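You operate a simulated robot arm through the tools that you are given. There is no shell and no other tool. Be economical: measure what you need, move in short steps, check, and stop when the job is done.

You run a simulated robot arm. Do the job below in one go: nothing can be reset, and whatever is moved stays where it is left.

## Task
Add one orange scoop from the dish to the MIX jar and close it.
Fine: tare the jar first; scoop back; press the lid on; spill nothing. Set down upright: orange scoop.

The check looks at the end state, three seconds after you hand in, the way a careful person would. Anything else that was tipped, shoved, dropped, spilled or broken makes it a failure. A push-on lid holds only when it is set on centred and level and pressed home; a screw cap is set on level and turned clockwise until tight.

## Robot
A 7-joint arm with a two-finger parallel gripper, fixed in place. Base frame: the origin is at the foot of the arm, x ahead of it, y to its left, z up. Readings come in mm, rad, newtons and seconds.
With the tool pointing down near the work surface it reaches from about 480 to 920 mm from the base axis. Its first joint turns from -2.007 to 2.007 rad. Payload 3.91 kg.
Tool frame: the origin (TCP) lies between the finger pads and is the grasp point; the fingertips stand 30 mm ahead of it; z points along the fingers, y is the line along which they close. The gripper opens to 110 mm. The fingers are 20 mm wide and 10 mm thick; the gripper's body (48 by 112 mm) begins 55 mm behind the TCP.
Orientation is that of the tool frame in the base frame, as [roll, pitch, yaw] about the fixed x, y, z axes, in that order (R = Rz(yaw) Ry(pitch) Rx(roll)). With the fingers straight down and closing along the base's y, the tool's x points along the base's -x, its y along +y and its z along -z.

## Interface
- The arm moves only by the tool drive_tool. Its argument "targets" is a list of rows, each a list of 6 numbers: the shift along the base's x, y, z in units of 250 mm (1.0 is 250 mm), then the turn, a rotation vector about the base's x, y, z in units of 60 degrees (1.0 is 60 degrees). In form: [[x, y, z, ax, ay, az], ...]. A call has 1 to 8 rows; each row is the pose to reach, as a shift and turn from the pose commanded when the call began. "claw" is the finger opening in mm, from 0 to 110, set as the call begins (left out, the last holds). A call with a number of a shift or a turn outside -1 to 1 is refused whole. Each row takes 0.2 s and may step no farther than 50 mm and 0.15 rad from the row before; otherwise, or with a gripper value out of range, the whole call is refused. Where a pose cannot be reached the arm comes as near as it can. A force on the tool above 40 N (or 10 N above the force at the start of the call, whichever is more), or a blocked arm, ends the call early, and 0.2 s more pass. The fingers move at their own pace (about 153 mm/s each) and stop on an object; they squeeze with about 21 N. The grip force told is the motor's: it shows also when the fingers shut on nothing. Time passes only in rows, and 0.2 s behind the last, so rows that repeat a pose let the fingers close. The reply holds the time, the measured pose of the TCP, the force on the tool along the base axes, the opening and the grip force, in the units named above and with some noise, with the torque about the TCP (base axes, N m) and any sound that the robot's microphone picked up.
- Cameras (640 x 400 px; columns grow to the right, rows downward): "scene" is fixed at [225.4, -500.5, 1522.1]; the picture's right is [0.71, -0.71, 0.00], its down [-0.48, -0.48, -0.73] and it looks along [0.52, 0.52, -0.68] (base axes); focal length 240 px, centre (320, 200). "wrist" rides on the gripper at [72, 17, -103] in the tool frame; the picture's right is [-0.23, 0.97, 0.00], its down [-0.76, -0.18, -0.62] and it looks along [-0.61, -0.14, 0.78] (tool axes); focal length 222 px, centre (320, 200). There is no depth. A picture from a camera that has moved, and an enlarged one, comes with that camera's place and axes in the base frame and with its lens. The place of the scene camera against the robot may be out by one fixed shift of up to 18 mm in any direction.
- camera(camera): a new picture of that camera. The clock stands still meanwhile.
- raise_lower(by): slides the trunk up (or, below 0, down) by that many mm; the arm rides with it, the base frame stays. It gives what a move gives, with no picture.
- inspect(camera, box): a new picture of the part [left, top, right, bottom] of that camera's present view, enlarged. The clock stands still meanwhile.
- job_done(): hands the job in; it is judged then, once.

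Go step by step. Nothing tells you positions but the pictures and the camera data: compare them with the known pose of the tool, close in by small moves and look again before you grip or let go. The budget is 120 turns and 76 pictures, counting those below and the enlarged ones. Unless the task says otherwise, let go and move clear before handing in, and close with one line.

The tools are called after "Emit:" by a JSON object that holds its "method" and its "body". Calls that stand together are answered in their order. drive_tool: Moves the arm, as the interface text tells. Its arguments: {"type":"object","properties":{"targets":{"type":"array","items":{"type":"array","items":{"type":"number"}}},"claw":{"type":"number"}},"required":["targets"]} The other tools are called the same way: raise_lower (by) slides the trunk up or down; camera (camera) takes a picture; inspect (camera, box) takes an enlarged picture of a part of a camera's view; job_done () hands the job in.

At the start:

```text
t: 0.0
tcp_pos: [513.3, 177.0, 1280.2]
tcp_rot: [-3.141, 0.0, -3.141]
ft_force: [-0.4, -1.2, -0.1]
torque: [-0.04, 0.0, -0.04]
width: 110.0
grasp_force: 0.0
trunk travel left (down, up): [-775.0, 215.0]
```

scene: 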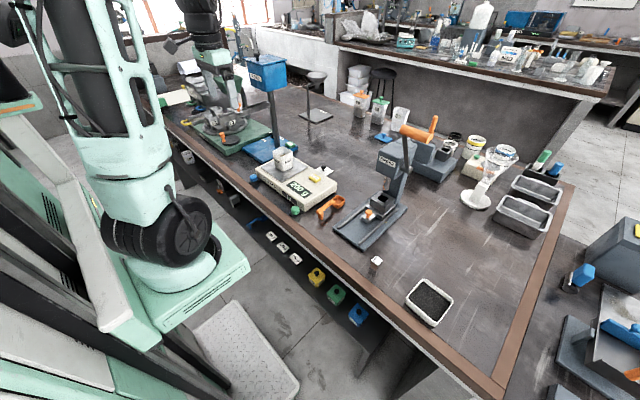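
wrist: 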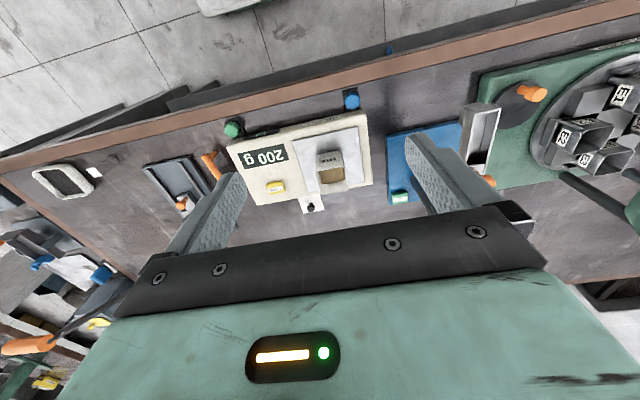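

I see a workbench with a scale that reads 200 g and a jar standing on it, an orange scoop near it, and a dark dish. I'll enlarge the key areas first.

Emit:
{"method": "inspect", "body": {"camera": "scene", "box": [230, 130, 430, 255]}}

Emit:
{"method": "inspect", "body": {"camera": "scene", "box": [360, 100, 580, 240]}}

Emit:
{"method": "inspect", "body": {"camera": "scene", "box": [340, 230, 500, 330]}}

Emit:
{"method": "inspect", "body": {"camera": "wrist", "box": [120, 80, 420, 230]}}

```text
3.20 times, centred on (330, 192) of scene
camera zoom: at [225.4, -500.5, 1522.1], right [0.71, -0.71, 0.0], down [-0.48, -0.48, -0.73], along [0.52, 0.52, -0.68], focal length 768 px, centre (288, 224)
```

zoom: 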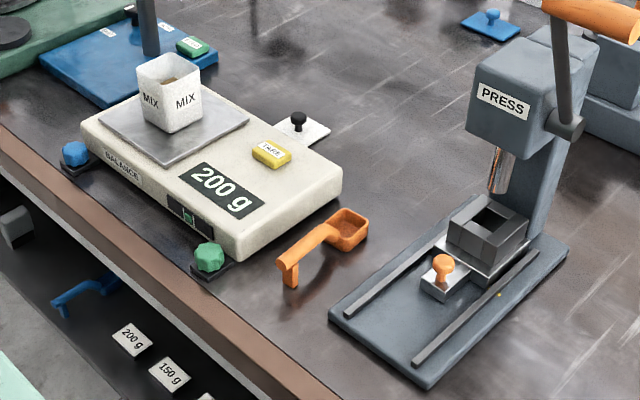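

```text
2.86 times, centred on (470, 170) of scene
camera zoom: at [225.4, -500.5, 1522.1], right [0.71, -0.71, 0.0], down [-0.48, -0.48, -0.73], along [0.52, 0.52, -0.68], focal length 685 px, centre (-109, 286)
```

zoom: 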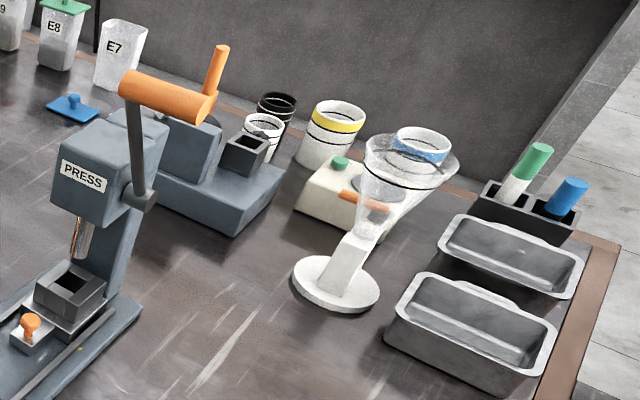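

```text
4.00 times, centred on (420, 280) of scene
camera zoom: at [225.4, -500.5, 1522.1], right [0.71, -0.71, 0.0], down [-0.48, -0.48, -0.73], along [0.52, 0.52, -0.68], focal length 960 px, centre (-80, -120)
```

zoom: 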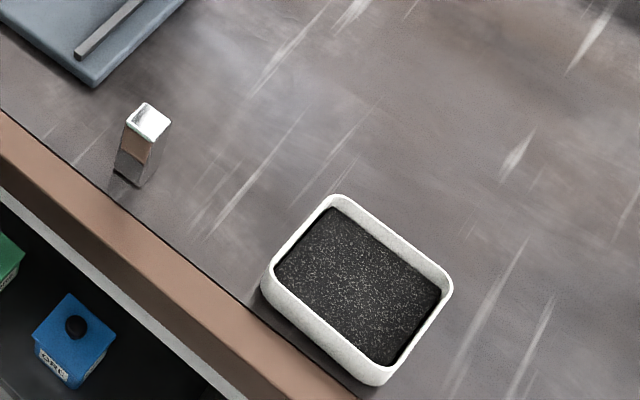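

```text
2.13 times, centred on (270, 155) of wrist
camera zoom: at [440.7, 193.7, 1382.5], right [0.23, 0.97, 0.0], down [0.76, -0.18, 0.62], along [0.61, -0.14, -0.78], focal length 474 px, centre (427, 296)
```

zoom: 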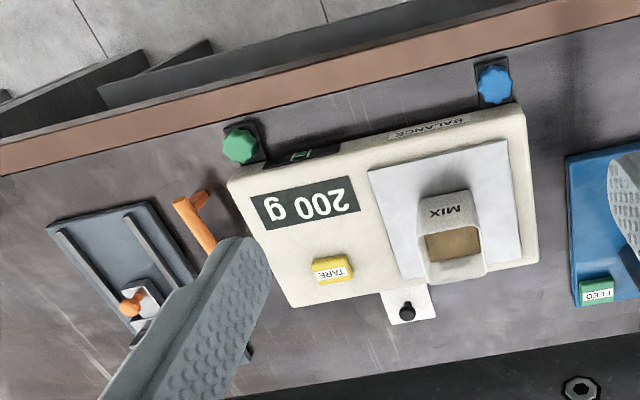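

The balance, with the MIX jar and the yellow TARE key, is near (710, 30–150). The scoop is near (650–750, -80) and the dish near (616, -505). I'll lower the trunk to get closer views.

Emit:
{"method": "raise_lower", "body": {"by": -150}}

Emit:
{"method": "drive_tool", "body": {"targets": [[0, -0.2, 0, 0, 0, 0], [0, -0.4, 0, 0, 0, 0], [0, -0.6, 0, 0, 0, 0], [0, -0.6, 0, 0, 0, 0]], "claw": 20}}

Emit:
{"method": "camera", "body": {"camera": "wrist"}}

```text
t: 1.8
tcp_pos: [513.7, 177.1, 1130.4]
tcp_rot: [-3.141, 0.0, -3.141]
ft_force: [-1.0, 0.1, -0.4]
torque: [0.0, 0.01, 0.0]
width: 110.2
grasp_force: 0.1
trunk travel left (down, up): [-625.0, 365.0]
```

```text
t: 2.8
tcp_pos: [513.0, 26.5, 1129.0]
tcp_rot: [-3.14, 0.003, 3.141]
ft_force: [0.0, -0.6, 1.1]
torque: [0.0, 0.01, 0.0]
width: 20.1
grasp_force: 0.0
trunk travel left (down, up): [-625.0, 365.0]
```

```text
69 pictures are left
camera wrist: at [440.7, 42.6, 1231.6], right [0.23, 0.97, 0.0], down [0.76, -0.18, 0.62], along [0.61, -0.14, -0.78], focal length 222 px, centre (320, 200)
```

wrist: 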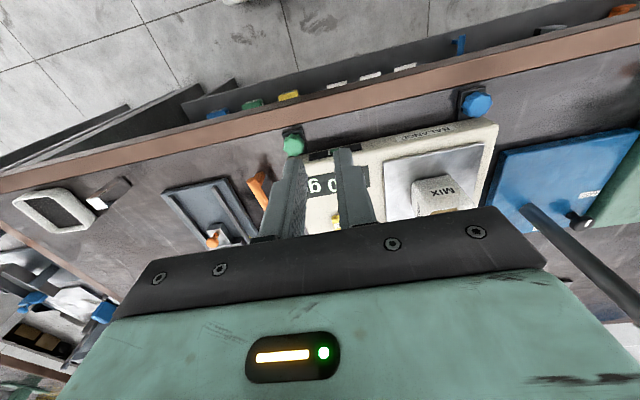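

Comparing the two wrist views, the blue knob is near (572, 228, 917), so the table is at about z=900. I'll move right with the claw open to see the scoop and the TARE key clearly.

Emit:
{"method": "drive_tool", "body": {"targets": [[0, -0.15, 0, 0, 0, 0], [0, -0.3, 0, 0, 0, 0], [0, -0.3, 0, 0, 0, 0]], "claw": 110}}

Emit:
{"method": "inspect", "body": {"camera": "wrist", "box": [200, 80, 520, 240]}}

```text
t: 3.5
tcp_pos: [514.8, -48.2, 1130.3]
tcp_rot: [-3.14, 0.0, -3.141]
ft_force: [0.1, -0.1, 0.3]
torque: [0.0, 0.03, -0.04]
width: 110.2
grasp_force: 0.1
trunk travel left (down, up): [-625.0, 365.0]
```

```text
2.00 times, centred on (360, 160) of wrist
camera zoom: at [441.8, -31.5, 1232.9], right [0.23, 0.97, 0.0], down [0.76, -0.18, 0.62], along [0.61, -0.14, -0.78], focal length 444 px, centre (240, 280)
```

zoom: 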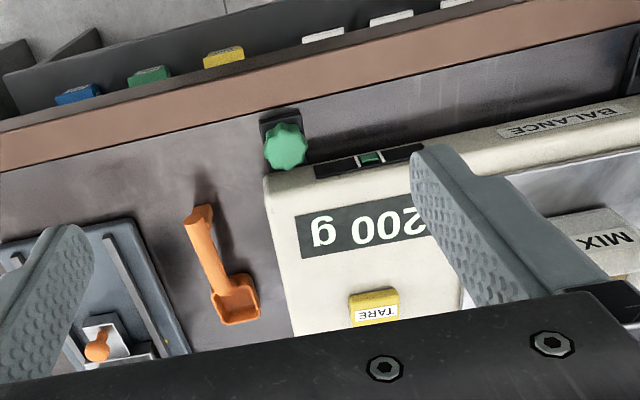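

TARE is near (714, 21, 951). Before pressing it I'll check the balance's bubble level and look at the scoop up close.

Emit:
{"method": "inspect", "body": {"camera": "wrist", "box": [325, 90, 425, 150]}}

Emit:
{"method": "inspect", "body": {"camera": "wrist", "box": [270, 170, 350, 250]}}

Emit:
{"method": "inspect", "body": {"camera": "scene", "box": [270, 175, 350, 225]}}

```text
6.40 times, centred on (375, 120) of wrist
camera zoom: at [441.8, -31.5, 1232.9], right [0.23, 0.97, 0.0], down [0.76, -0.18, 0.62], along [0.61, -0.14, -0.78], focal length 1422 px, centre (-32, 712)
```

zoom: 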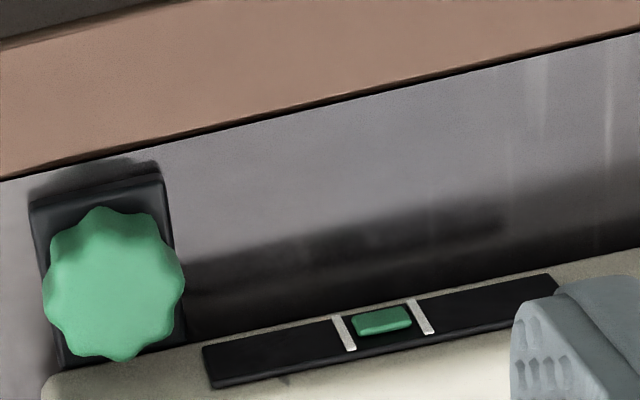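

```text
5.00 times, centred on (310, 210) of wrist
camera zoom: at [441.8, -31.5, 1232.9], right [0.23, 0.97, 0.0], down [0.76, -0.18, 0.62], along [0.61, -0.14, -0.78], focal length 1111 px, centre (370, 150)
```

zoom: 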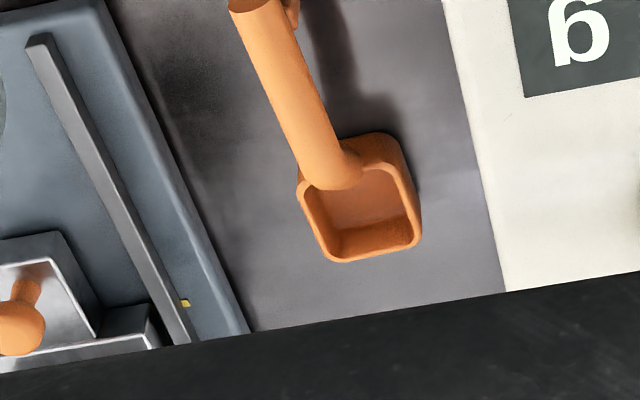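

```text
8.00 times, centred on (310, 200) of scene
camera zoom: at [225.4, -500.5, 1522.1], right [0.71, -0.71, 0.0], down [-0.48, -0.48, -0.73], along [0.52, 0.52, -0.68], focal length 1919 px, centre (400, 200)
```

zoom: 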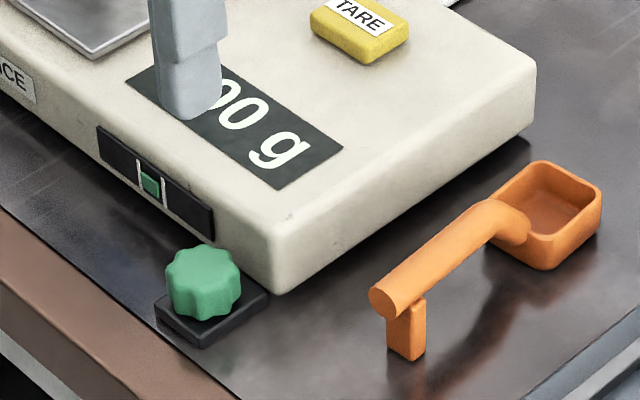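

The balance is level and the scoop has a rod handle with a leg at its end. I'll close the fingers and go above TARE.

Emit:
{"method": "drive_tool", "body": {"targets": [[0.16, 0.055, 0, 0, 0, 0], [0.32, 0.11, 0, 0, 0, 0], [0.48, 0.166, 0, 0, 0, 0], [0.64, 0.222, 0, 0, 0, 0], [0.797, 0.277, 0, 0, 0, 0], [0.797, 0.277, -0.18, 0, 0, 0], [0.797, 0.277, -0.36, 0, 0, 0], [0.797, 0.277, -0.48, 0, 0, 0]], "claw": 0}}

Emit:
{"method": "camera", "body": {"camera": "wrist"}}

Emit:
{"method": "inspect", "body": {"camera": "scene", "box": [240, 120, 400, 220]}}

```text
t: 5.3
tcp_pos: [711.4, 20.0, 1010.2]
tcp_rot: [-3.14, 0.0, 3.141]
ft_force: [-0.7, 0.5, 0.8]
torque: [-0.04, -0.04, 0.0]
width: 0.2
grasp_force: 20.7
trunk travel left (down, up): [-625.0, 365.0]
```

```text
64 pictures are left
camera wrist: at [639.0, 38.1, 1112.8], right [0.23, 0.97, 0.0], down [0.76, -0.18, 0.62], along [0.61, -0.14, -0.78], focal length 222 px, centre (320, 200)
```

wrist: 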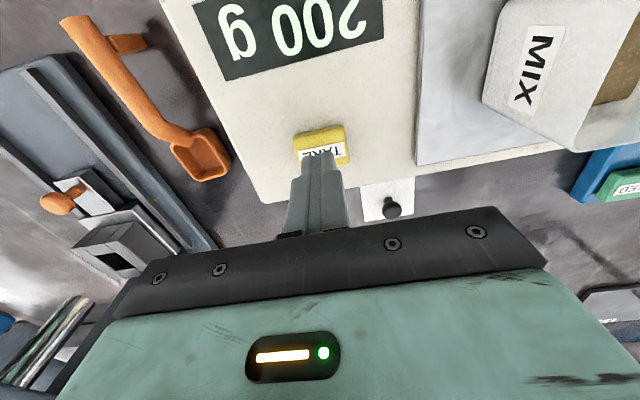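

```text
4.00 times, centred on (320, 170) of scene
camera zoom: at [225.4, -500.5, 1522.1], right [0.71, -0.71, 0.0], down [-0.48, -0.48, -0.73], along [0.52, 0.52, -0.68], focal length 960 px, centre (320, 320)
```

zoom: 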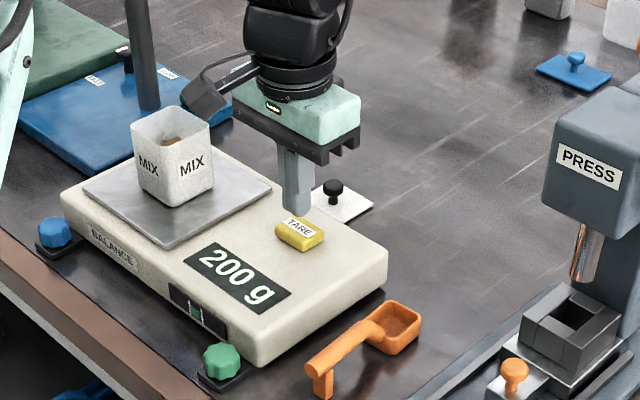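

The tip is over the TARE key, so I'll press straight down gently.

Emit:
{"method": "drive_tool", "body": {"targets": [[0, 0.006, -0.06, 0, 0, 0], [0, 0.006, -0.1, 0, 0, 0], [0, 0.006, -0.112, 0, 0, 0], [0, 0.006, -0.122, 0, 0, 0], [0, 0.006, -0.13, 0, 0, 0]]}}

Emit:
{"method": "inspect", "body": {"camera": "scene", "box": [270, 160, 350, 220]}}

```text
t: 6.5
tcp_pos: [712.9, 22.2, 978.3]
tcp_rot: [3.14, 0.004, -3.141]
ft_force: [-0.1, 1.1, 19.7]
torque: [0.04, 0.0, -0.01]
width: 0.0
grasp_force: 20.9
trunk travel left (down, up): [-625.0, 365.0]
heard: click
```

```text
6.67 times, centred on (310, 190) of scene
camera zoom: at [225.4, -500.5, 1522.1], right [0.71, -0.71, 0.0], down [-0.48, -0.48, -0.73], along [0.52, 0.52, -0.68], focal length 1599 px, centre (387, 267)
```

zoom: 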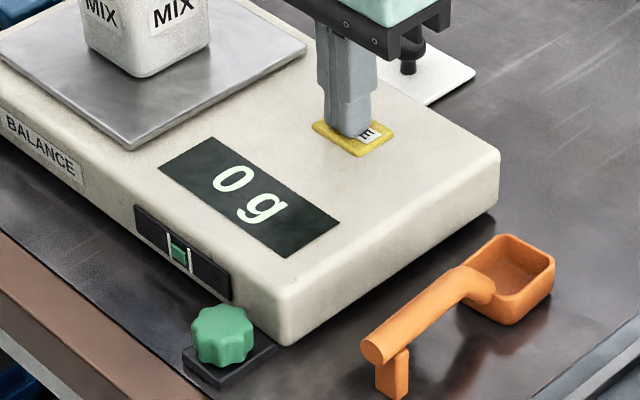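

Tared: the display reads 0 g. I'll lift off and move back for a good look at the scoop.

Emit:
{"method": "drive_tool", "body": {"targets": [[0, 0, 0.1, 0, 0, 0], [0, 0, 0.3, 0, 0, 0], [-0.1, -0.12, 0.4, 0, 0, 0], [-0.24, -0.25, 0.4, 0, 0, 0], [-0.4, -0.36, 0.4, 0, 0, 0], [-0.56, -0.48, 0.3, 0, 0, 0], [-0.56, -0.48, 0.3, 0, 0, 0]], "claw": 60}}

Emit:
{"method": "camera", "body": {"camera": "wrist"}}

```text
refused: row 6 steps farther than a row can; nothing moved
```

```text
61 pictures are left
camera wrist: at [639.3, 39.4, 1081.6], right [0.23, 0.97, 0.0], down [0.76, -0.18, 0.63], along [0.61, -0.14, -0.78], focal length 222 px, centre (320, 200)
```

wrist: 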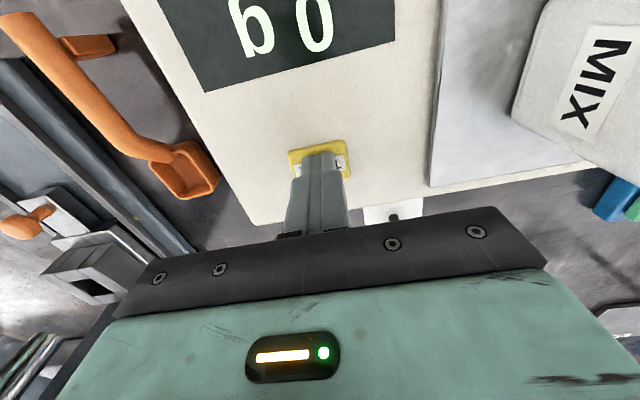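

One row was too long, so nothing moved. I'll repeat it with shorter steps.

Emit:
{"method": "drive_tool", "body": {"targets": [[0, 0, 0.1, 0, 0, 0], [0, 0, 0.29, 0, 0, 0], [-0.1, -0.12, 0.36, 0, 0, 0], [-0.22, -0.24, 0.36, 0, 0, 0], [-0.34, -0.36, 0.36, 0, 0, 0], [-0.45, -0.48, 0.33, 0, 0, 0], [-0.56, -0.48, 0.3, 0, 0, 0], [-0.56, -0.48, 0.3, 0, 0, 0]], "claw": 60}}

Emit:
{"method": "camera", "body": {"camera": "wrist"}}

```text
t: 8.3
tcp_pos: [572.5, -96.1, 1052.6]
tcp_rot: [-3.141, -0.001, -3.141]
ft_force: [0.2, -0.1, 0.0]
torque: [-0.03, 0.01, 0.0]
width: 60.2
grasp_force: 0.1
trunk travel left (down, up): [-625.0, 365.0]
```

```text
60 pictures are left
camera wrist: at [499.6, -79.8, 1154.8], right [0.23, 0.97, 0.0], down [0.76, -0.18, 0.62], along [0.61, -0.14, -0.78], focal length 222 px, centre (320, 200)
```

wrist: 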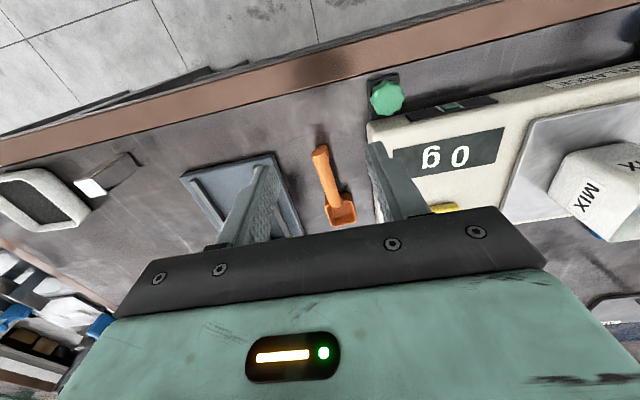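

The rod runs along x at y≈-101, z≈942, so I'll descend onto its middle at x≈642 with the claw at 40 and check before gripping.

Emit:
{"method": "drive_tool", "body": {"targets": [[0.14, -0.01, -0.1, 0, 0, 0], [0.278, -0.02, -0.2, 0, 0, 0], [0.278, -0.02, -0.32, 0, 0, 0], [0.278, -0.02, -0.36, 0, 0, 0], [0.278, -0.02, -0.38, 0, 0, 0]], "claw": 40}}

Emit:
{"method": "camera", "body": {"camera": "wrist"}}

Emit:
{"method": "inspect", "body": {"camera": "scene", "box": [290, 175, 370, 225]}}

```text
t: 9.6
tcp_pos: [641.9, -103.0, 957.3]
tcp_rot: [-3.142, 0.0, 3.141]
ft_force: [-0.8, 0.0, 0.5]
torque: [0.02, 0.03, 0.0]
width: 40.1
grasp_force: 0.0
trunk travel left (down, up): [-625.0, 365.0]
```

```text
59 pictures are left
camera wrist: at [569.5, -85.7, 1060.0], right [0.23, 0.97, 0.0], down [0.76, -0.18, 0.62], along [0.61, -0.14, -0.78], focal length 222 px, centre (320, 200)
```

wrist: 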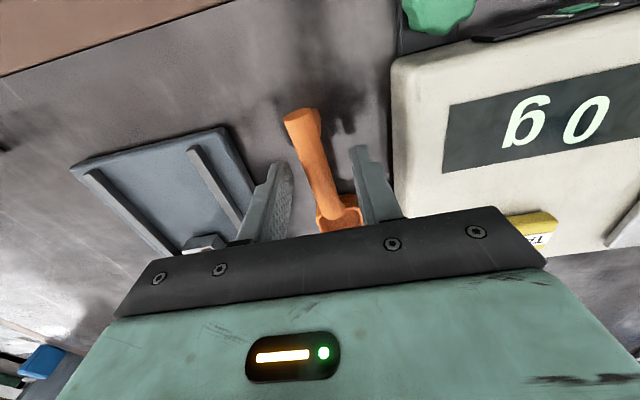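

```text
8.00 times, centred on (330, 200) of scene
camera zoom: at [225.4, -500.5, 1522.1], right [0.71, -0.71, 0.0], down [-0.48, -0.48, -0.73], along [0.52, 0.52, -0.68], focal length 1919 px, centre (240, 200)
```

zoom: 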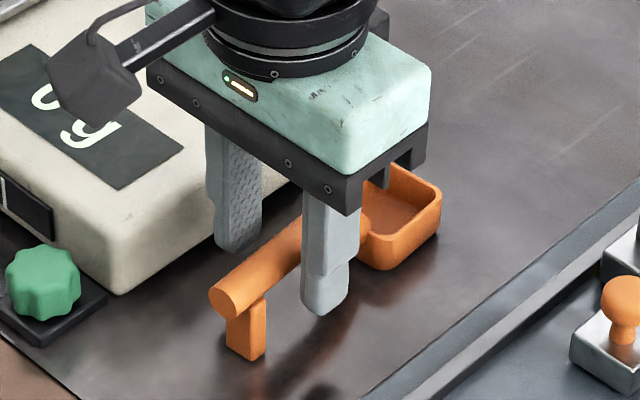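

The rod sits between the fingers with its axis at z≈942 and the table is at about 901. I'll lower a little, align yaw, grip and lift.

Emit:
{"method": "drive_tool", "body": {"targets": [[0, 0.004, -0.028, 0, 0, 0.04], [0, 0.004, -0.028, 0, 0, 0.04]]}}

Emit:
{"method": "drive_tool", "body": {"targets": [[0, 0, 0, 0, 0, 0], [0, 0, 0, 0, 0, 0], [0, 0, 0, 0, 0, 0]], "claw": 0}}

Emit:
{"method": "drive_tool", "body": {"targets": [[0, 0, 0.06, 0, 0, 0], [0, 0, 0.24, 0, 0, 0], [0, 0, 0.42, 0, 0, 0], [0, 0, 0.6, 0, 0, 0], [0, 0, 0.6, 0, 0, 0]]}}

Emit:
{"method": "camera", "body": {"camera": "wrist"}}

Emit:
{"method": "inspect", "body": {"camera": "scene", "box": [290, 125, 390, 225]}}

```text
t: 10.2
tcp_pos: [641.8, -101.8, 949.0]
tcp_rot: [-3.141, -0.002, -3.101]
ft_force: [-0.3, -0.8, 0.0]
torque: [0.01, 0.0, -0.06]
width: 40.3
grasp_force: 0.0
trunk travel left (down, up): [-625.0, 365.0]
```

```text
t: 10.9
tcp_pos: [642.1, -102.1, 948.9]
tcp_rot: [-3.141, 0.001, -3.098]
ft_force: [-0.3, 0.1, 0.3]
torque: [0.0, 0.0, 0.01]
width: 14.7
grasp_force: 20.8
trunk travel left (down, up): [-625.0, 365.0]
```

```text
t: 12.2
tcp_pos: [642.9, -99.5, 1101.2]
tcp_rot: [3.141, -0.001, -3.099]
ft_force: [0.3, 0.3, -0.3]
torque: [-0.01, 0.01, 0.0]
width: 14.8
grasp_force: 20.7
trunk travel left (down, up): [-625.0, 365.0]
```

```text
57 pictures are left
camera wrist: at [570.1, -85.9, 1203.8], right [0.19, 0.98, 0.0], down [0.77, -0.15, 0.62], along [0.61, -0.12, -0.78], focal length 222 px, centre (320, 200)
```

wrist: 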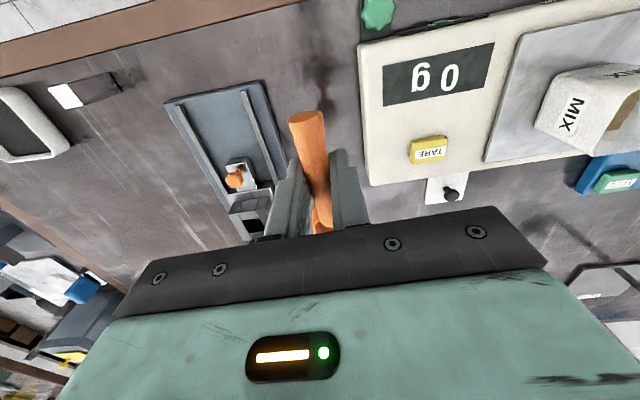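

```text
4.00 times, centred on (340, 175) of scene
camera zoom: at [225.4, -500.5, 1522.1], right [0.71, -0.71, 0.0], down [-0.48, -0.48, -0.73], along [0.52, 0.52, -0.68], focal length 960 px, centre (240, 300)
```

zoom: 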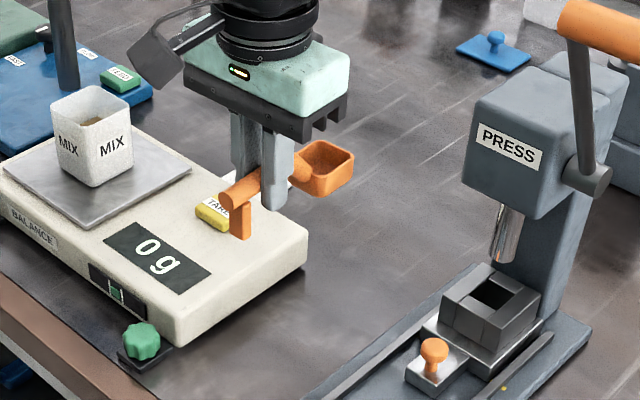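

The scoop is held level. I'll retract toward the base while turning the tool about -92° so the bowl points to -y, then look around for the dish.

Emit:
{"method": "drive_tool", "body": {"targets": [[-0.1, 0, 0.02, 0, 0, -0.12], [-0.2, 0, 0.04, 0, 0, -0.25], [-0.3, 0, 0.06, 0, 0, -0.38], [-0.4, 0, 0.08, 0, 0, -0.51], [-0.45, 0, 0.1, 0, 0, -0.64], [-0.45, 0, 0.1, 0, 0, -0.77]]}}

Emit:
{"method": "drive_tool", "body": {"targets": [[0, -0.1, 0, 0, 0, -0.12], [0, -0.2, 0, 0, 0, -0.25], [0, -0.3, 0, 0, 0, -0.38], [0, -0.4, 0, 0, 0, -0.51], [0, -0.5, 0, 0, 0, -0.64], [0, -0.6, 0, 0, 0, -0.77], [0, -0.6, 0, 0, 0, -0.77]]}}

Emit:
{"method": "camera", "body": {"camera": "wrist"}}

Emit:
{"method": "camera", "body": {"camera": "scene"}}

```text
t: 13.6
tcp_pos: [528.8, -100.8, 1125.9]
tcp_rot: [3.141, 0.001, 2.376]
ft_force: [-0.9, 0.1, 0.0]
torque: [0.03, 0.02, -0.02]
width: 14.9
grasp_force: 20.6
trunk travel left (down, up): [-625.0, 365.0]
```

```text
t: 15.2
tcp_pos: [530.6, -250.2, 1126.5]
tcp_rot: [3.142, 0.0, 1.568]
ft_force: [0.0, 0.2, -0.7]
torque: [0.02, 0.0, 0.02]
width: 14.5
grasp_force: 21.1
trunk travel left (down, up): [-625.0, 365.0]
```

```text
55 pictures are left
camera wrist: at [546.5, -178.0, 1228.4], right [0.97, -0.23, 0.0], down [-0.18, -0.76, 0.62], along [-0.14, -0.61, -0.78], focal length 222 px, centre (320, 200)
```

wrist: 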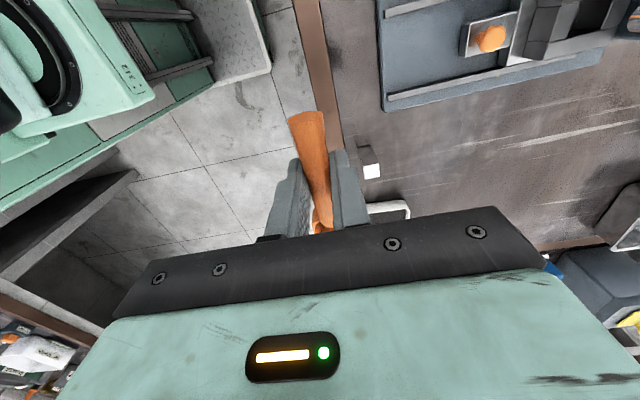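

```text
54 pictures are left
```

scene: 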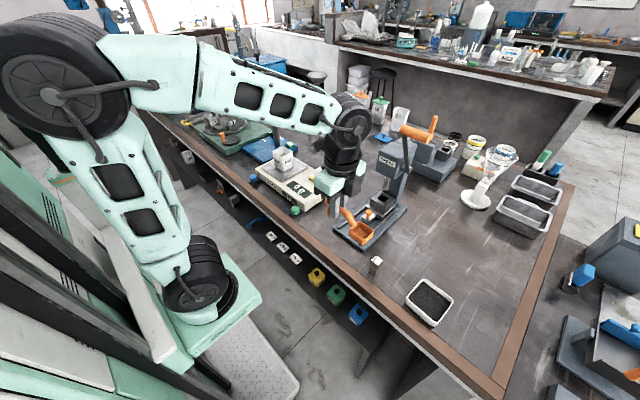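

The block stands near (582, -358) with its top at about z 945. I'll move above and beside the dish to measure it.

Emit:
{"method": "drive_tool", "body": {"targets": [[0, -0.18, 0, 0, 0, 0], [0, -0.36, 0, 0, 0, 0], [0, -0.54, 0, 0, 0, 0], [0, -0.72, 0, 0, 0, 0], [0, -0.8, 0, 0, 0, 0], [0, -0.8, 0, 0, 0, 0]]}}

Emit:
{"method": "camera", "body": {"camera": "wrist"}}

```text
t: 16.6
tcp_pos: [530.6, -451.0, 1123.2]
tcp_rot: [3.141, -0.001, 1.57]
ft_force: [0.6, 1.1, -0.2]
torque: [-0.04, -0.02, 0.0]
width: 14.8
grasp_force: 20.5
trunk travel left (down, up): [-625.0, 365.0]
```

```text
53 pictures are left
camera wrist: at [547.1, -378.8, 1226.8], right [0.97, -0.23, 0.0], down [-0.18, -0.76, 0.62], along [-0.14, -0.61, -0.78], focal length 222 px, centre (320, 200)
```

wrist: 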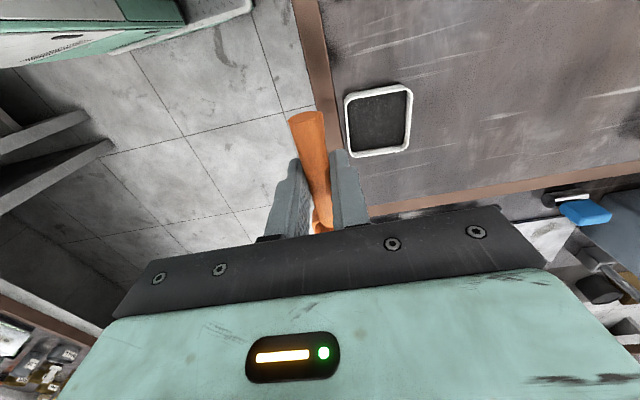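

Emit:
{"method": "inspect", "body": {"camera": "wrist", "box": [330, 70, 430, 170]}}

Emit:
{"method": "inspect", "body": {"camera": "scene", "box": [360, 240, 480, 340]}}

```text
4.00 times, centred on (380, 120) of wrist
camera zoom: at [547.1, -378.8, 1226.8], right [0.97, -0.23, 0.0], down [-0.18, -0.76, 0.62], along [-0.14, -0.61, -0.78], focal length 888 px, centre (80, 520)
```

zoom: 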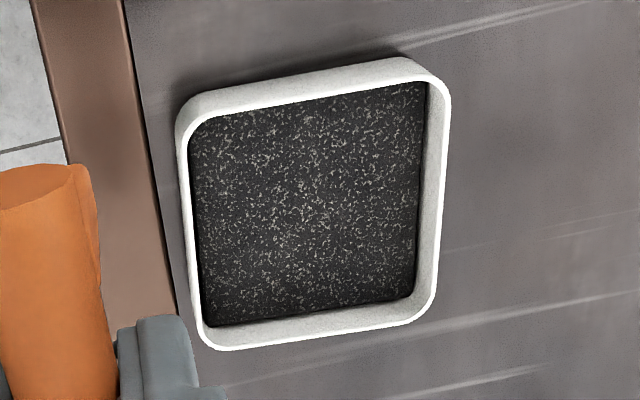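

```text
4.00 times, centred on (420, 290) of scene
camera zoom: at [225.4, -500.5, 1522.1], right [0.71, -0.71, 0.0], down [-0.48, -0.48, -0.73], along [0.52, 0.52, -0.68], focal length 960 px, centre (-80, -160)
```

zoom: 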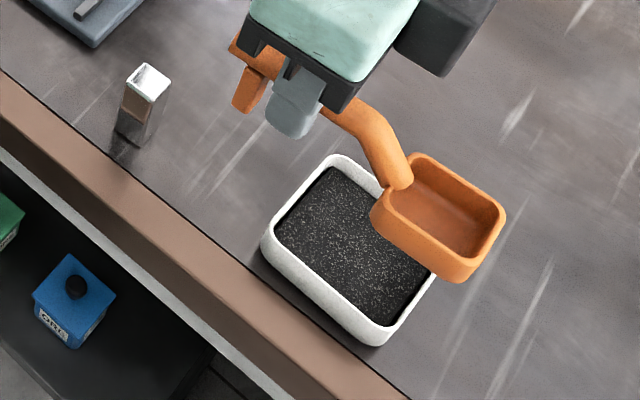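

The dish is about 84×80 mm, centred near (600, -504). I'll zoom in to judge wall height and bed depth.

Emit:
{"method": "inspect", "body": {"camera": "scene", "box": [400, 270, 460, 330]}}

Emit:
{"method": "drive_tool", "body": {"targets": [[0, 0.15, -0.1, 0, 0, 0], [0, 0.3, -0.2, 0, 0, 0], [0.0, 0.35, -0.3, 0, 0, 0], [0.0, 0.35, -0.4, 0, 0, 0], [0.0, 0.35, -0.4, 0, 0, 0]]}}

Emit:
{"method": "camera", "body": {"camera": "wrist"}}

```text
6.67 times, centred on (430, 300) of scene
camera zoom: at [225.4, -500.5, 1522.1], right [0.71, -0.71, 0.0], down [-0.48, -0.48, -0.73], along [0.52, 0.52, -0.68], focal length 1599 px, centre (-413, -467)
```

zoom: 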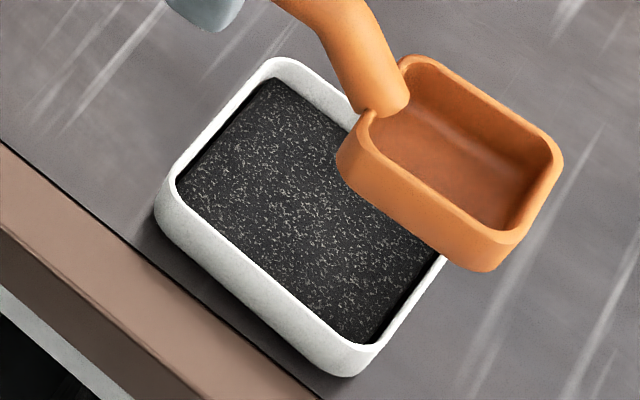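

```text
t: 17.8
tcp_pos: [530.4, -363.2, 1022.3]
tcp_rot: [-3.141, 0.0, 1.57]
ft_force: [0.3, -1.1, 0.4]
torque: [0.01, 0.03, 0.02]
width: 14.5
grasp_force: 20.9
trunk travel left (down, up): [-625.0, 365.0]
```

```text
49 pictures are left
camera wrist: at [546.3, -290.6, 1125.4], right [0.97, -0.23, 0.0], down [-0.18, -0.76, 0.62], along [-0.14, -0.61, -0.78], focal length 222 px, centre (320, 200)
```

wrist: 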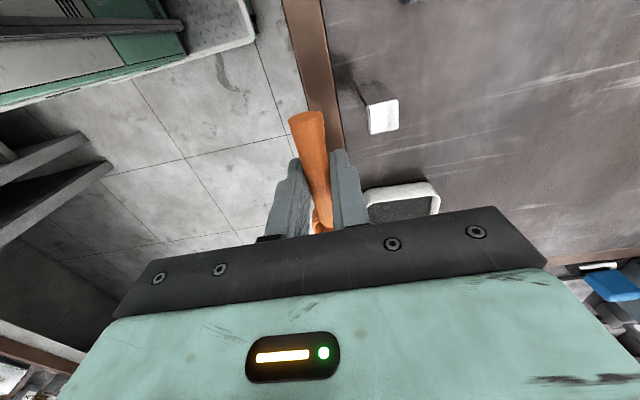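

The dish is shallow, with its rim at z≈921 and the bed at about 912, so I need a steep nose-down scoop. The hand should then lean toward the robot, so I'll raise and turn the bowl to point at -x, testing the reach in free air.

Emit:
{"method": "drive_tool", "body": {"targets": [[0, 0, 0.1, 0, 0, -0.12], [0, 0, 0.2, 0, 0, -0.25], [0, 0, 0.3, 0, 0, -0.38], [0.1, 0, 0.36, 0, 0, -0.5], [0.2, 0, 0.4, 0, 0, -0.62], [0.3, 0, 0.4, 0, 0, -0.75]]}}

Emit:
{"method": "drive_tool", "body": {"targets": [[0.06, -0.06, 0, 0, 0, -0.12], [0.12, -0.12, 0, 0, 0, -0.25], [0.2, -0.2, 0, 0, 0, -0.38], [0.3, -0.3, 0, 0, 0, -0.5], [0.3, -0.4, 0, 0, 0, -0.62], [0.3, -0.5, 0, 0, 0, -0.75], [0.3, -0.5, 0, 0, 0, -0.75]]}}

```text
t: 19.1
tcp_pos: [604.9, -364.3, 1126.0]
tcp_rot: [3.142, 0.0, 0.784]
ft_force: [-1.3, 1.1, 0.0]
torque: [0.01, -0.05, 0.01]
width: 14.6
grasp_force: 20.8
trunk travel left (down, up): [-625.0, 365.0]
```

```text
t: 20.8
tcp_pos: [679.4, -489.0, 1126.6]
tcp_rot: [3.141, 0.0, 0.0]
ft_force: [-0.1, -0.2, -0.3]
torque: [0.05, 0.0, 0.0]
width: 14.6
grasp_force: 21.0
trunk travel left (down, up): [-625.0, 365.0]
```

The yaw is reachable and the bowl points to -x. Next I'll tilt nose-down in free air, in two stages of 40°.

Emit:
{"method": "drive_tool", "body": {"targets": [[0, 0, 0, 0, -0.12, 0], [0, 0, 0, 0, -0.24, 0], [0, 0, 0, 0, -0.36, 0], [0, 0, 0, 0, -0.48, 0], [0, 0, 0, 0, -0.6, 0], [0, 0, 0, 0, -0.667, 0]]}}

Emit:
{"method": "drive_tool", "body": {"targets": [[-0.04, -0.04, 0, 0, -0.12, 0], [-0.08, -0.08, 0, 0, -0.24, 0], [-0.12, -0.08, 0, 0, -0.36, 0], [-0.16, -0.08, 0, 0, -0.48, 0], [-0.2, -0.08, 0, 0, -0.6, 0], [-0.24, -0.08, 0, 0, -0.667, 0], [-0.24, -0.08, 0, 0, -0.667, 0]]}}

Emit:
{"method": "inspect", "body": {"camera": "scene", "box": [360, 180, 500, 330]}}

Emit:
{"method": "camera", "body": {"camera": "wrist"}}

```text
t: 22.1
tcp_pos: [680.3, -489.2, 1124.9]
tcp_rot: [3.139, -0.7, 0.0]
ft_force: [0.0, -0.2, 0.0]
torque: [-0.02, 0.01, -0.02]
width: 14.9
grasp_force: 20.6
trunk travel left (down, up): [-625.0, 365.0]
```

```text
t: 23.8
tcp_pos: [616.6, -508.4, 1124.1]
tcp_rot: [-3.141, -1.399, -0.001]
ft_force: [0.0, 1.0, -0.3]
torque: [0.02, 0.02, -0.03]
width: 14.4
grasp_force: 21.0
trunk travel left (down, up): [-625.0, 365.0]
```

```text
2.67 times, centred on (430, 255) of scene
camera zoom: at [225.4, -500.5, 1522.1], right [0.71, -0.71, 0.0], down [-0.48, -0.48, -0.73], along [0.52, 0.52, -0.68], focal length 640 px, centre (27, 53)
```

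zoom: 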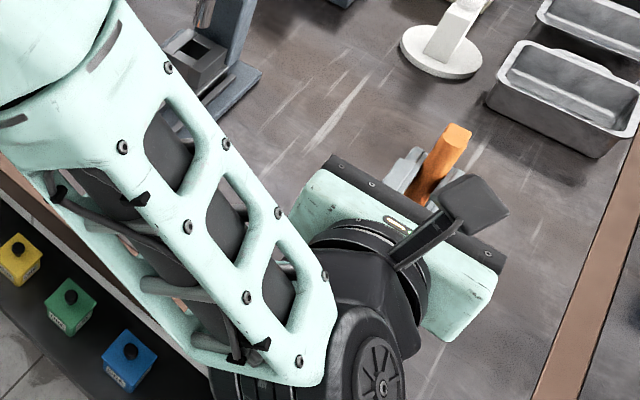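

```text
47 pictures are left
camera wrist: at [528.4, -526.6, 1213.2], right [-0.04, -0.97, -0.22], down [-0.74, 0.18, -0.64], along [0.67, 0.14, -0.73], focal length 222 px, centre (320, 200)
```

wrist: 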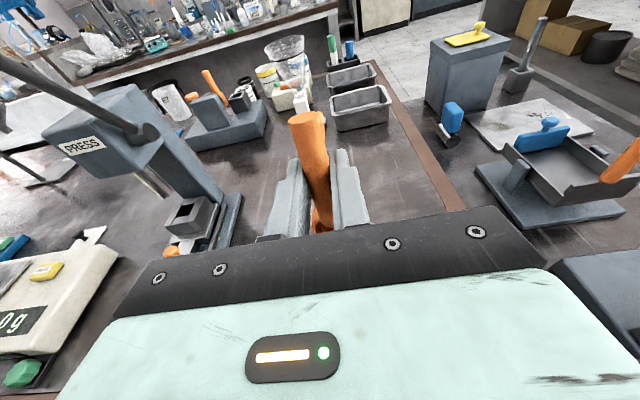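

The tilt of about 80° works, and geometry puts the lip about 94 mm below the TCP. I'll descend carefully over the dish, watching the force readings.

Emit:
{"method": "drive_tool", "body": {"targets": [[-0.037, 0.005, -0.1, 0, 0, 0], [-0.072, 0.01, -0.2, 0, 0, 0], [-0.072, 0.01, -0.34, 0, 0, 0], [-0.072, 0.01, -0.4, 0, 0, 0], [-0.072, 0.01, -0.4, 0, 0, 0]]}}

Emit:
{"method": "inspect", "body": {"camera": "scene", "box": [360, 200, 500, 340]}}

```text
t: 24.9
tcp_pos: [602.6, -506.1, 1025.7]
tcp_rot: [3.141, -1.397, 0.001]
ft_force: [0.3, -0.2, -0.3]
torque: [-0.02, 0.05, 0.02]
width: 14.7
grasp_force: 21.5
trunk travel left (down, up): [-625.0, 365.0]
```

```text
2.86 times, centred on (430, 270) of scene
camera zoom: at [225.4, -500.5, 1522.1], right [0.71, -0.71, 0.0], down [-0.48, -0.48, -0.73], along [0.52, 0.52, -0.68], focal length 685 px, centre (6, 0)
```

zoom: 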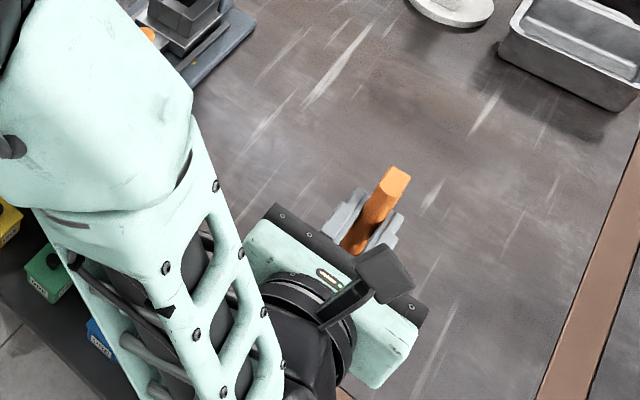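

It's clear so far. I'll step down slowly into the bed.

Emit:
{"method": "drive_tool", "body": {"targets": [[-0.012, 0, -0.025, 0, 0, 0], [-0.012, 0, -0.05, 0, 0, 0], [-0.012, 0, -0.058, 0, 0, 0], [-0.012, 0, -0.066, 0, 0, 0]]}}

Emit:
{"method": "drive_tool", "body": {"targets": [[0, 0, -0.01, 0, 0, 0], [0, 0, -0.01, 0, 0, 0]]}}

```text
t: 25.9
tcp_pos: [597.6, -505.7, 1008.2]
tcp_rot: [-3.139, -1.398, -0.003]
ft_force: [0.2, 0.1, -0.6]
torque: [0.01, -0.02, -0.02]
width: 14.8
grasp_force: 21.1
trunk travel left (down, up): [-625.0, 365.0]
```

```text
t: 26.6
tcp_pos: [597.4, -506.6, 1005.6]
tcp_rot: [3.141, -1.397, 0.0]
ft_force: [0.0, -0.4, 1.9]
torque: [-0.01, -0.04, 0.01]
width: 14.5
grasp_force: 20.6
trunk travel left (down, up): [-625.0, 365.0]
```

Emit:
{"method": "drive_tool", "body": {"targets": [[0, 0, -0.006, 0, 0, 0], [0, 0, -0.006, 0, 0, 0]]}}

```text
t: 27.1
tcp_pos: [598.1, -507.5, 1004.6]
tcp_rot: [3.134, -1.397, 0.004]
ft_force: [-0.6, -0.4, 6.7]
torque: [-0.02, -0.2, 0.04]
width: 14.8
grasp_force: 20.7
trunk travel left (down, up): [-625.0, 365.0]
```

It touched the dish floor, with contact at the front bottom edge as predicted. I'll raise about 2.5 mm and sweep toward -x.

Emit:
{"method": "drive_tool", "body": {"targets": [[0, 0.003, 0.012, 0, 0, 0], [0, 0.003, 0.012, 0, 0, 0]]}}

Emit:
{"method": "drive_tool", "body": {"targets": [[-0.03, 0, 0, 0, 0, 0], [-0.06, 0, 0, 0, 0, 0], [-0.09, 0, 0, 0, 0, 0], [-0.12, 0, 0, 0, 0, 0]]}}

```text
t: 27.8
tcp_pos: [598.9, -506.7, 1005.7]
tcp_rot: [-3.135, -1.395, -0.005]
ft_force: [-0.3, 0.0, -1.4]
torque: [0.02, 0.0, 0.01]
width: 15.0
grasp_force: 20.7
trunk travel left (down, up): [-625.0, 365.0]
```

```text
t: 28.8
tcp_pos: [569.4, -505.4, 1007.3]
tcp_rot: [-3.14, -1.395, 0.001]
ft_force: [-0.3, 0.2, -0.4]
torque: [0.0, 0.04, 0.04]
width: 14.7
grasp_force: 20.4
trunk travel left (down, up): [-625.0, 365.0]
```

There was little drag, and the lip was only about at the surface. I'll lift slightly, tilt to about 92° so the lip is lowest, and sweep again.

Emit:
{"method": "drive_tool", "body": {"targets": [[0.01, 0, 0.04, 0, 0, 0], [0.025, 0, 0.08, 0, -0.1, 0], [0.05, 0, 0.08, 0, -0.2, 0], [0.05, 0, 0.04, 0, -0.2, 0], [0.05, 0, 0.0, 0, -0.2, 0], [0.05, 0, -0.015, 0, -0.2, 0], [0.05, 0, -0.015, 0, -0.2, 0]]}}

Emit:
{"method": "drive_tool", "body": {"targets": [[0, 0, -0.008, 0, 0, 0], [0, 0, -0.012, 0, 0, 0]]}}

```text
t: 30.4
tcp_pos: [581.8, -506.0, 1003.6]
tcp_rot: [-0.004, -1.535, -3.141]
ft_force: [-0.4, -0.2, -0.6]
torque: [-0.01, 0.02, 0.02]
width: 14.8
grasp_force: 20.6
trunk travel left (down, up): [-625.0, 365.0]
```

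```text
t: 30.9
tcp_pos: [580.4, -506.1, 1000.7]
tcp_rot: [-0.002, -1.536, -3.139]
ft_force: [0.0, 0.2, 0.0]
torque: [0.03, -0.02, -0.05]
width: 14.5
grasp_force: 20.9
trunk travel left (down, up): [-625.0, 365.0]
```

Emit:
{"method": "drive_tool", "body": {"targets": [[0, 0, -0.006, 0, 0, 0], [0, 0, -0.01, 0, 0, 0]]}}

```text
t: 31.6
tcp_pos: [579.5, -505.7, 998.0]
tcp_rot: [0.004, -1.536, 3.138]
ft_force: [-0.1, -0.1, 0.5]
torque: [0.02, 0.01, 0.05]
width: 14.6
grasp_force: 20.8
trunk travel left (down, up): [-625.0, 365.0]
```

Emit:
{"method": "drive_tool", "body": {"targets": [[-0.03, 0, 0.002, 0, 0, 0], [-0.06, 0, 0.002, 0, 0, 0], [-0.09, 0, 0.002, 0, 0, 0], [-0.112, 0, 0.002, 0, 0, 0]]}}

```text
t: 32.5
tcp_pos: [553.3, -504.2, 997.1]
tcp_rot: [-0.009, -1.537, -3.134]
ft_force: [-0.4, 0.1, -1.0]
torque: [0.04, 0.03, -0.02]
width: 14.8
grasp_force: 20.7
trunk travel left (down, up): [-625.0, 365.0]
```

Now I'll rotate the bowl up while lifting, keeping the lip inside the dish.

Emit:
{"method": "drive_tool", "body": {"targets": [[0.059, 0, 0.027, 0, 0.133, 0], [0.114, 0, 0.05, 0, 0.267, 0], [0.168, 0, 0.066, 0, 0.4, 0], [0.22, 0, 0.075, 0, 0.533, 0], [0.27, 0, 0.08, 0, 0.667, 0], [0.316, 0, 0.087, 0, 0.8, 0], [0.358, 0, 0.096, 0, 0.933, 0], [0.358, 0, 0.18, 0, 0.933, 0]]}}

Emit:
{"method": "drive_tool", "body": {"targets": [[0.03, 0, 0.04, 0, 0.12, 0], [0.06, 0, 0.08, 0, 0.24, 0], [0.08, 0, 0.12, 0, 0.36, 0], [0.08, 0, 0.16, 0, 0.48, 0], [0.08, 0, 0.2, 0, 0.602, 0], [0.08, 0, 0.2, 0, 0.602, 0]]}}

Emit:
{"method": "inspect", "body": {"camera": "scene", "box": [370, 200, 500, 330]}}

```text
t: 34.4
tcp_pos: [641.9, -505.7, 1042.2]
tcp_rot: [3.141, -0.627, 0.0]
ft_force: [-0.7, -0.2, -0.7]
torque: [-0.01, -0.01, 0.01]
width: 14.6
grasp_force: 20.2
trunk travel left (down, up): [-625.0, 365.0]
```

```text
t: 35.8
tcp_pos: [661.8, -506.7, 1092.9]
tcp_rot: [3.142, 0.003, 0.0]
ft_force: [0.0, 0.4, -0.3]
torque: [-0.02, -0.01, 0.0]
width: 14.7
grasp_force: 21.6
trunk travel left (down, up): [-625.0, 365.0]
```

```text
3.08 times, centred on (435, 265) of scene
camera zoom: at [225.4, -500.5, 1522.1], right [0.71, -0.71, 0.0], down [-0.48, -0.48, -0.73], along [0.52, 0.52, -0.68], focal length 738 px, centre (-34, 0)
```

zoom: 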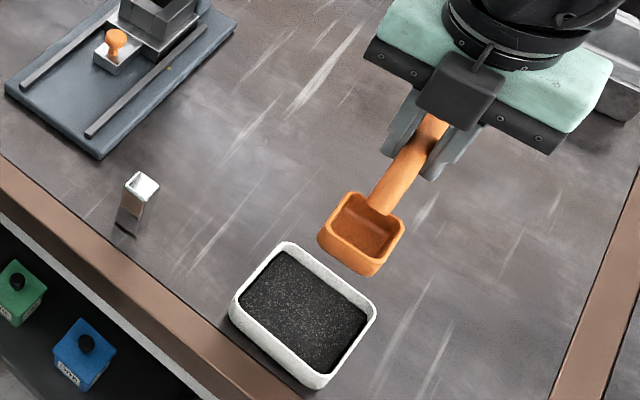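

The bowl is still empty and the dish hasn't moved. I'll look closely at the bed for any trace and its real level.

Emit:
{"method": "inspect", "body": {"camera": "scene", "box": [403, 275, 453, 325]}}

Emit:
{"method": "inspect", "body": {"camera": "scene", "box": [425, 255, 475, 295]}}

```text
8.00 times, centred on (428, 300) of scene
camera zoom: at [225.4, -500.5, 1522.1], right [0.71, -0.71, 0.0], down [-0.48, -0.48, -0.73], along [0.52, 0.52, -0.68], focal length 1919 px, centre (-544, -600)
```

zoom: 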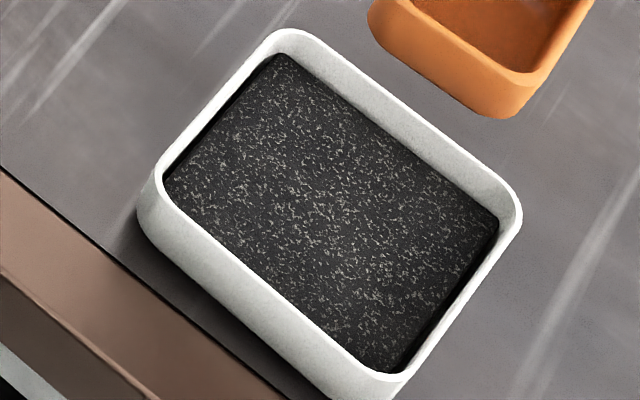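

```text
10.00 times, centred on (450, 275) of scene
camera zoom: at [225.4, -500.5, 1522.1], right [0.71, -0.71, 0.0], down [-0.48, -0.48, -0.73], along [0.52, 0.52, -0.68], focal length 2399 px, centre (-980, -550)
```

zoom: 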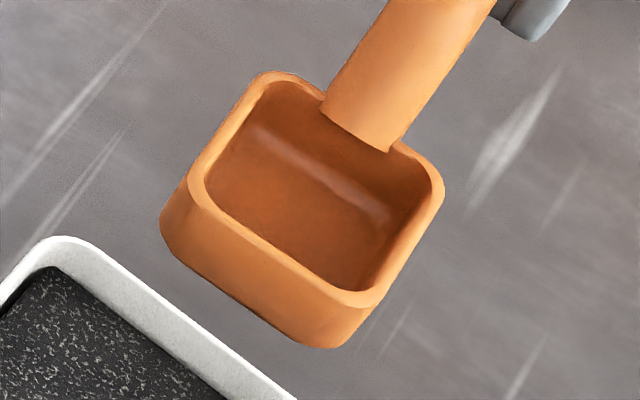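

The bed is about 8 mm below the rim, so the dip reached it but steep tilting likely dropped the load. I'll use a shallower tilt. First I'll lower the level bowl just above the dish and compare the two in the same picture.

Emit:
{"method": "drive_tool", "body": {"targets": [[0.03, 0, -0.15, 0, 0, 0], [0.03, 0, -0.3, 0, 0, 0], [0.03, 0, -0.42, 0, 0, 0], [0.03, 0, -0.44, 0, 0, 0], [0.03, 0, -0.44, 0, 0, 0]]}}

Emit:
{"method": "inspect", "body": {"camera": "scene", "box": [400, 265, 464, 329]}}

```text
t: 37.0
tcp_pos: [671.1, -507.4, 983.0]
tcp_rot: [-3.141, 0.001, 0.002]
ft_force: [-0.2, -0.7, -0.5]
torque: [0.04, -0.05, -0.01]
width: 14.6
grasp_force: 21.5
trunk travel left (down, up): [-625.0, 365.0]
```

```text
6.25 times, centred on (432, 297) of scene
camera zoom: at [225.4, -500.5, 1522.1], right [0.71, -0.71, 0.0], down [-0.48, -0.48, -0.73], along [0.52, 0.52, -0.68], focal length 1499 px, centre (-380, -406)
```

zoom: 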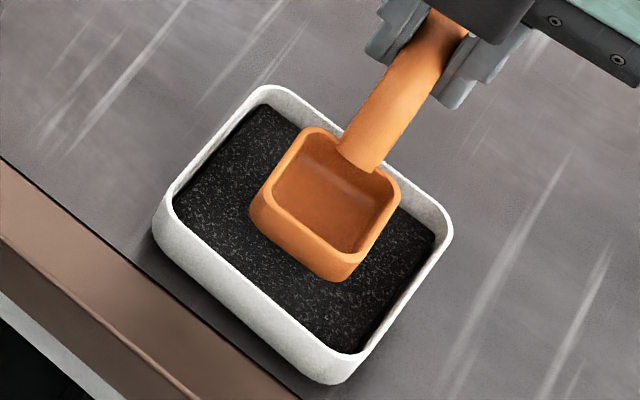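

Bowl and dish line up, with the dish centre at x≈606, y≈-509. Now a shallower 35° scoop: I'll raise, tilt and position first.

Emit:
{"method": "drive_tool", "body": {"targets": [[0, 0, 0.12, 0, 0, 0], [-0.01, 0, 0.19, 0, -0.12, 0], [-0.02, 0, 0.19, 0, -0.24, 0], [-0.03, 0, 0.19, 0, -0.36, 0], [-0.04, 0, 0.19, 0, -0.48, 0], [-0.05, 0, 0.19, 0, -0.583, 0], [-0.05, 0, 0.12, 0, -0.583, 0], [-0.05, 0, 0.09, 0, -0.583, 0]]}}

Emit:
{"method": "inspect", "body": {"camera": "scene", "box": [390, 255, 470, 335]}}

```text
t: 38.8
tcp_pos: [658.5, -505.3, 1006.7]
tcp_rot: [3.14, -0.61, 0.002]
ft_force: [-3.1, 0.7, 4.5]
torque: [-0.03, 0.23, -0.03]
width: 14.7
grasp_force: 21.2
trunk travel left (down, up): [-625.0, 365.0]
```

```text
5.00 times, centred on (430, 295) of scene
camera zoom: at [225.4, -500.5, 1522.1], right [0.71, -0.71, 0.0], down [-0.48, -0.48, -0.73], along [0.52, 0.52, -0.68], focal length 1200 px, centre (-230, -275)
```

zoom: 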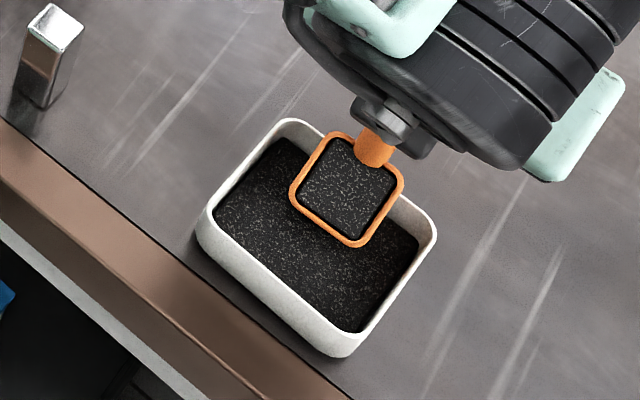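

The bowl filled at 35°, with grains level to the rim. I'll level it out while rising over the dish.

Emit:
{"method": "drive_tool", "body": {"targets": [[0.03, 0, -0.004, 0, 0.133, 0], [0.056, 0, -0.025, 0, 0.267, 0], [0.078, 0, -0.043, 0, 0.4, 0], [0.092, 0, -0.053, 0, 0.517, 0], [0.094, 0, -0.04, 0, 0.583, 0], [0.094, 0, 0.0, 0, 0.583, 0], [0.094, 0, 0.04, 0, 0.583, 0], [0.094, 0, 0.04, 0, 0.583, 0]]}}

Emit:
{"method": "inspect", "body": {"camera": "scene", "box": [390, 255, 470, 335]}}

```text
t: 40.5
tcp_pos: [681.0, -506.0, 1016.8]
tcp_rot: [3.141, 0.001, 0.0]
ft_force: [1.0, -1.1, -0.4]
torque: [0.0, -0.04, 0.01]
width: 14.4
grasp_force: 20.9
trunk travel left (down, up): [-625.0, 365.0]
```

```text
5.00 times, centred on (430, 295) of scene
camera zoom: at [225.4, -500.5, 1522.1], right [0.71, -0.71, 0.0], down [-0.48, -0.48, -0.73], along [0.52, 0.52, -0.68], focal length 1200 px, centre (-230, -275)
```

zoom: 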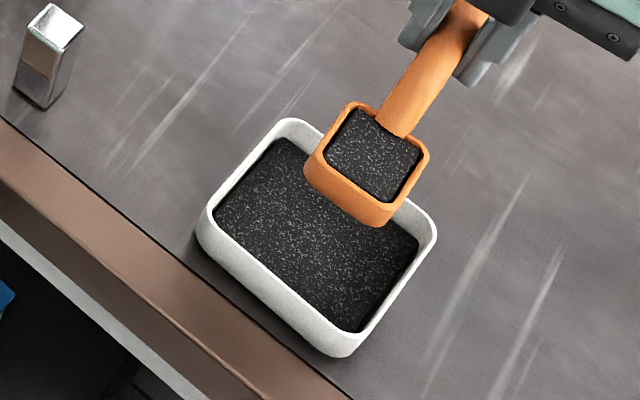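

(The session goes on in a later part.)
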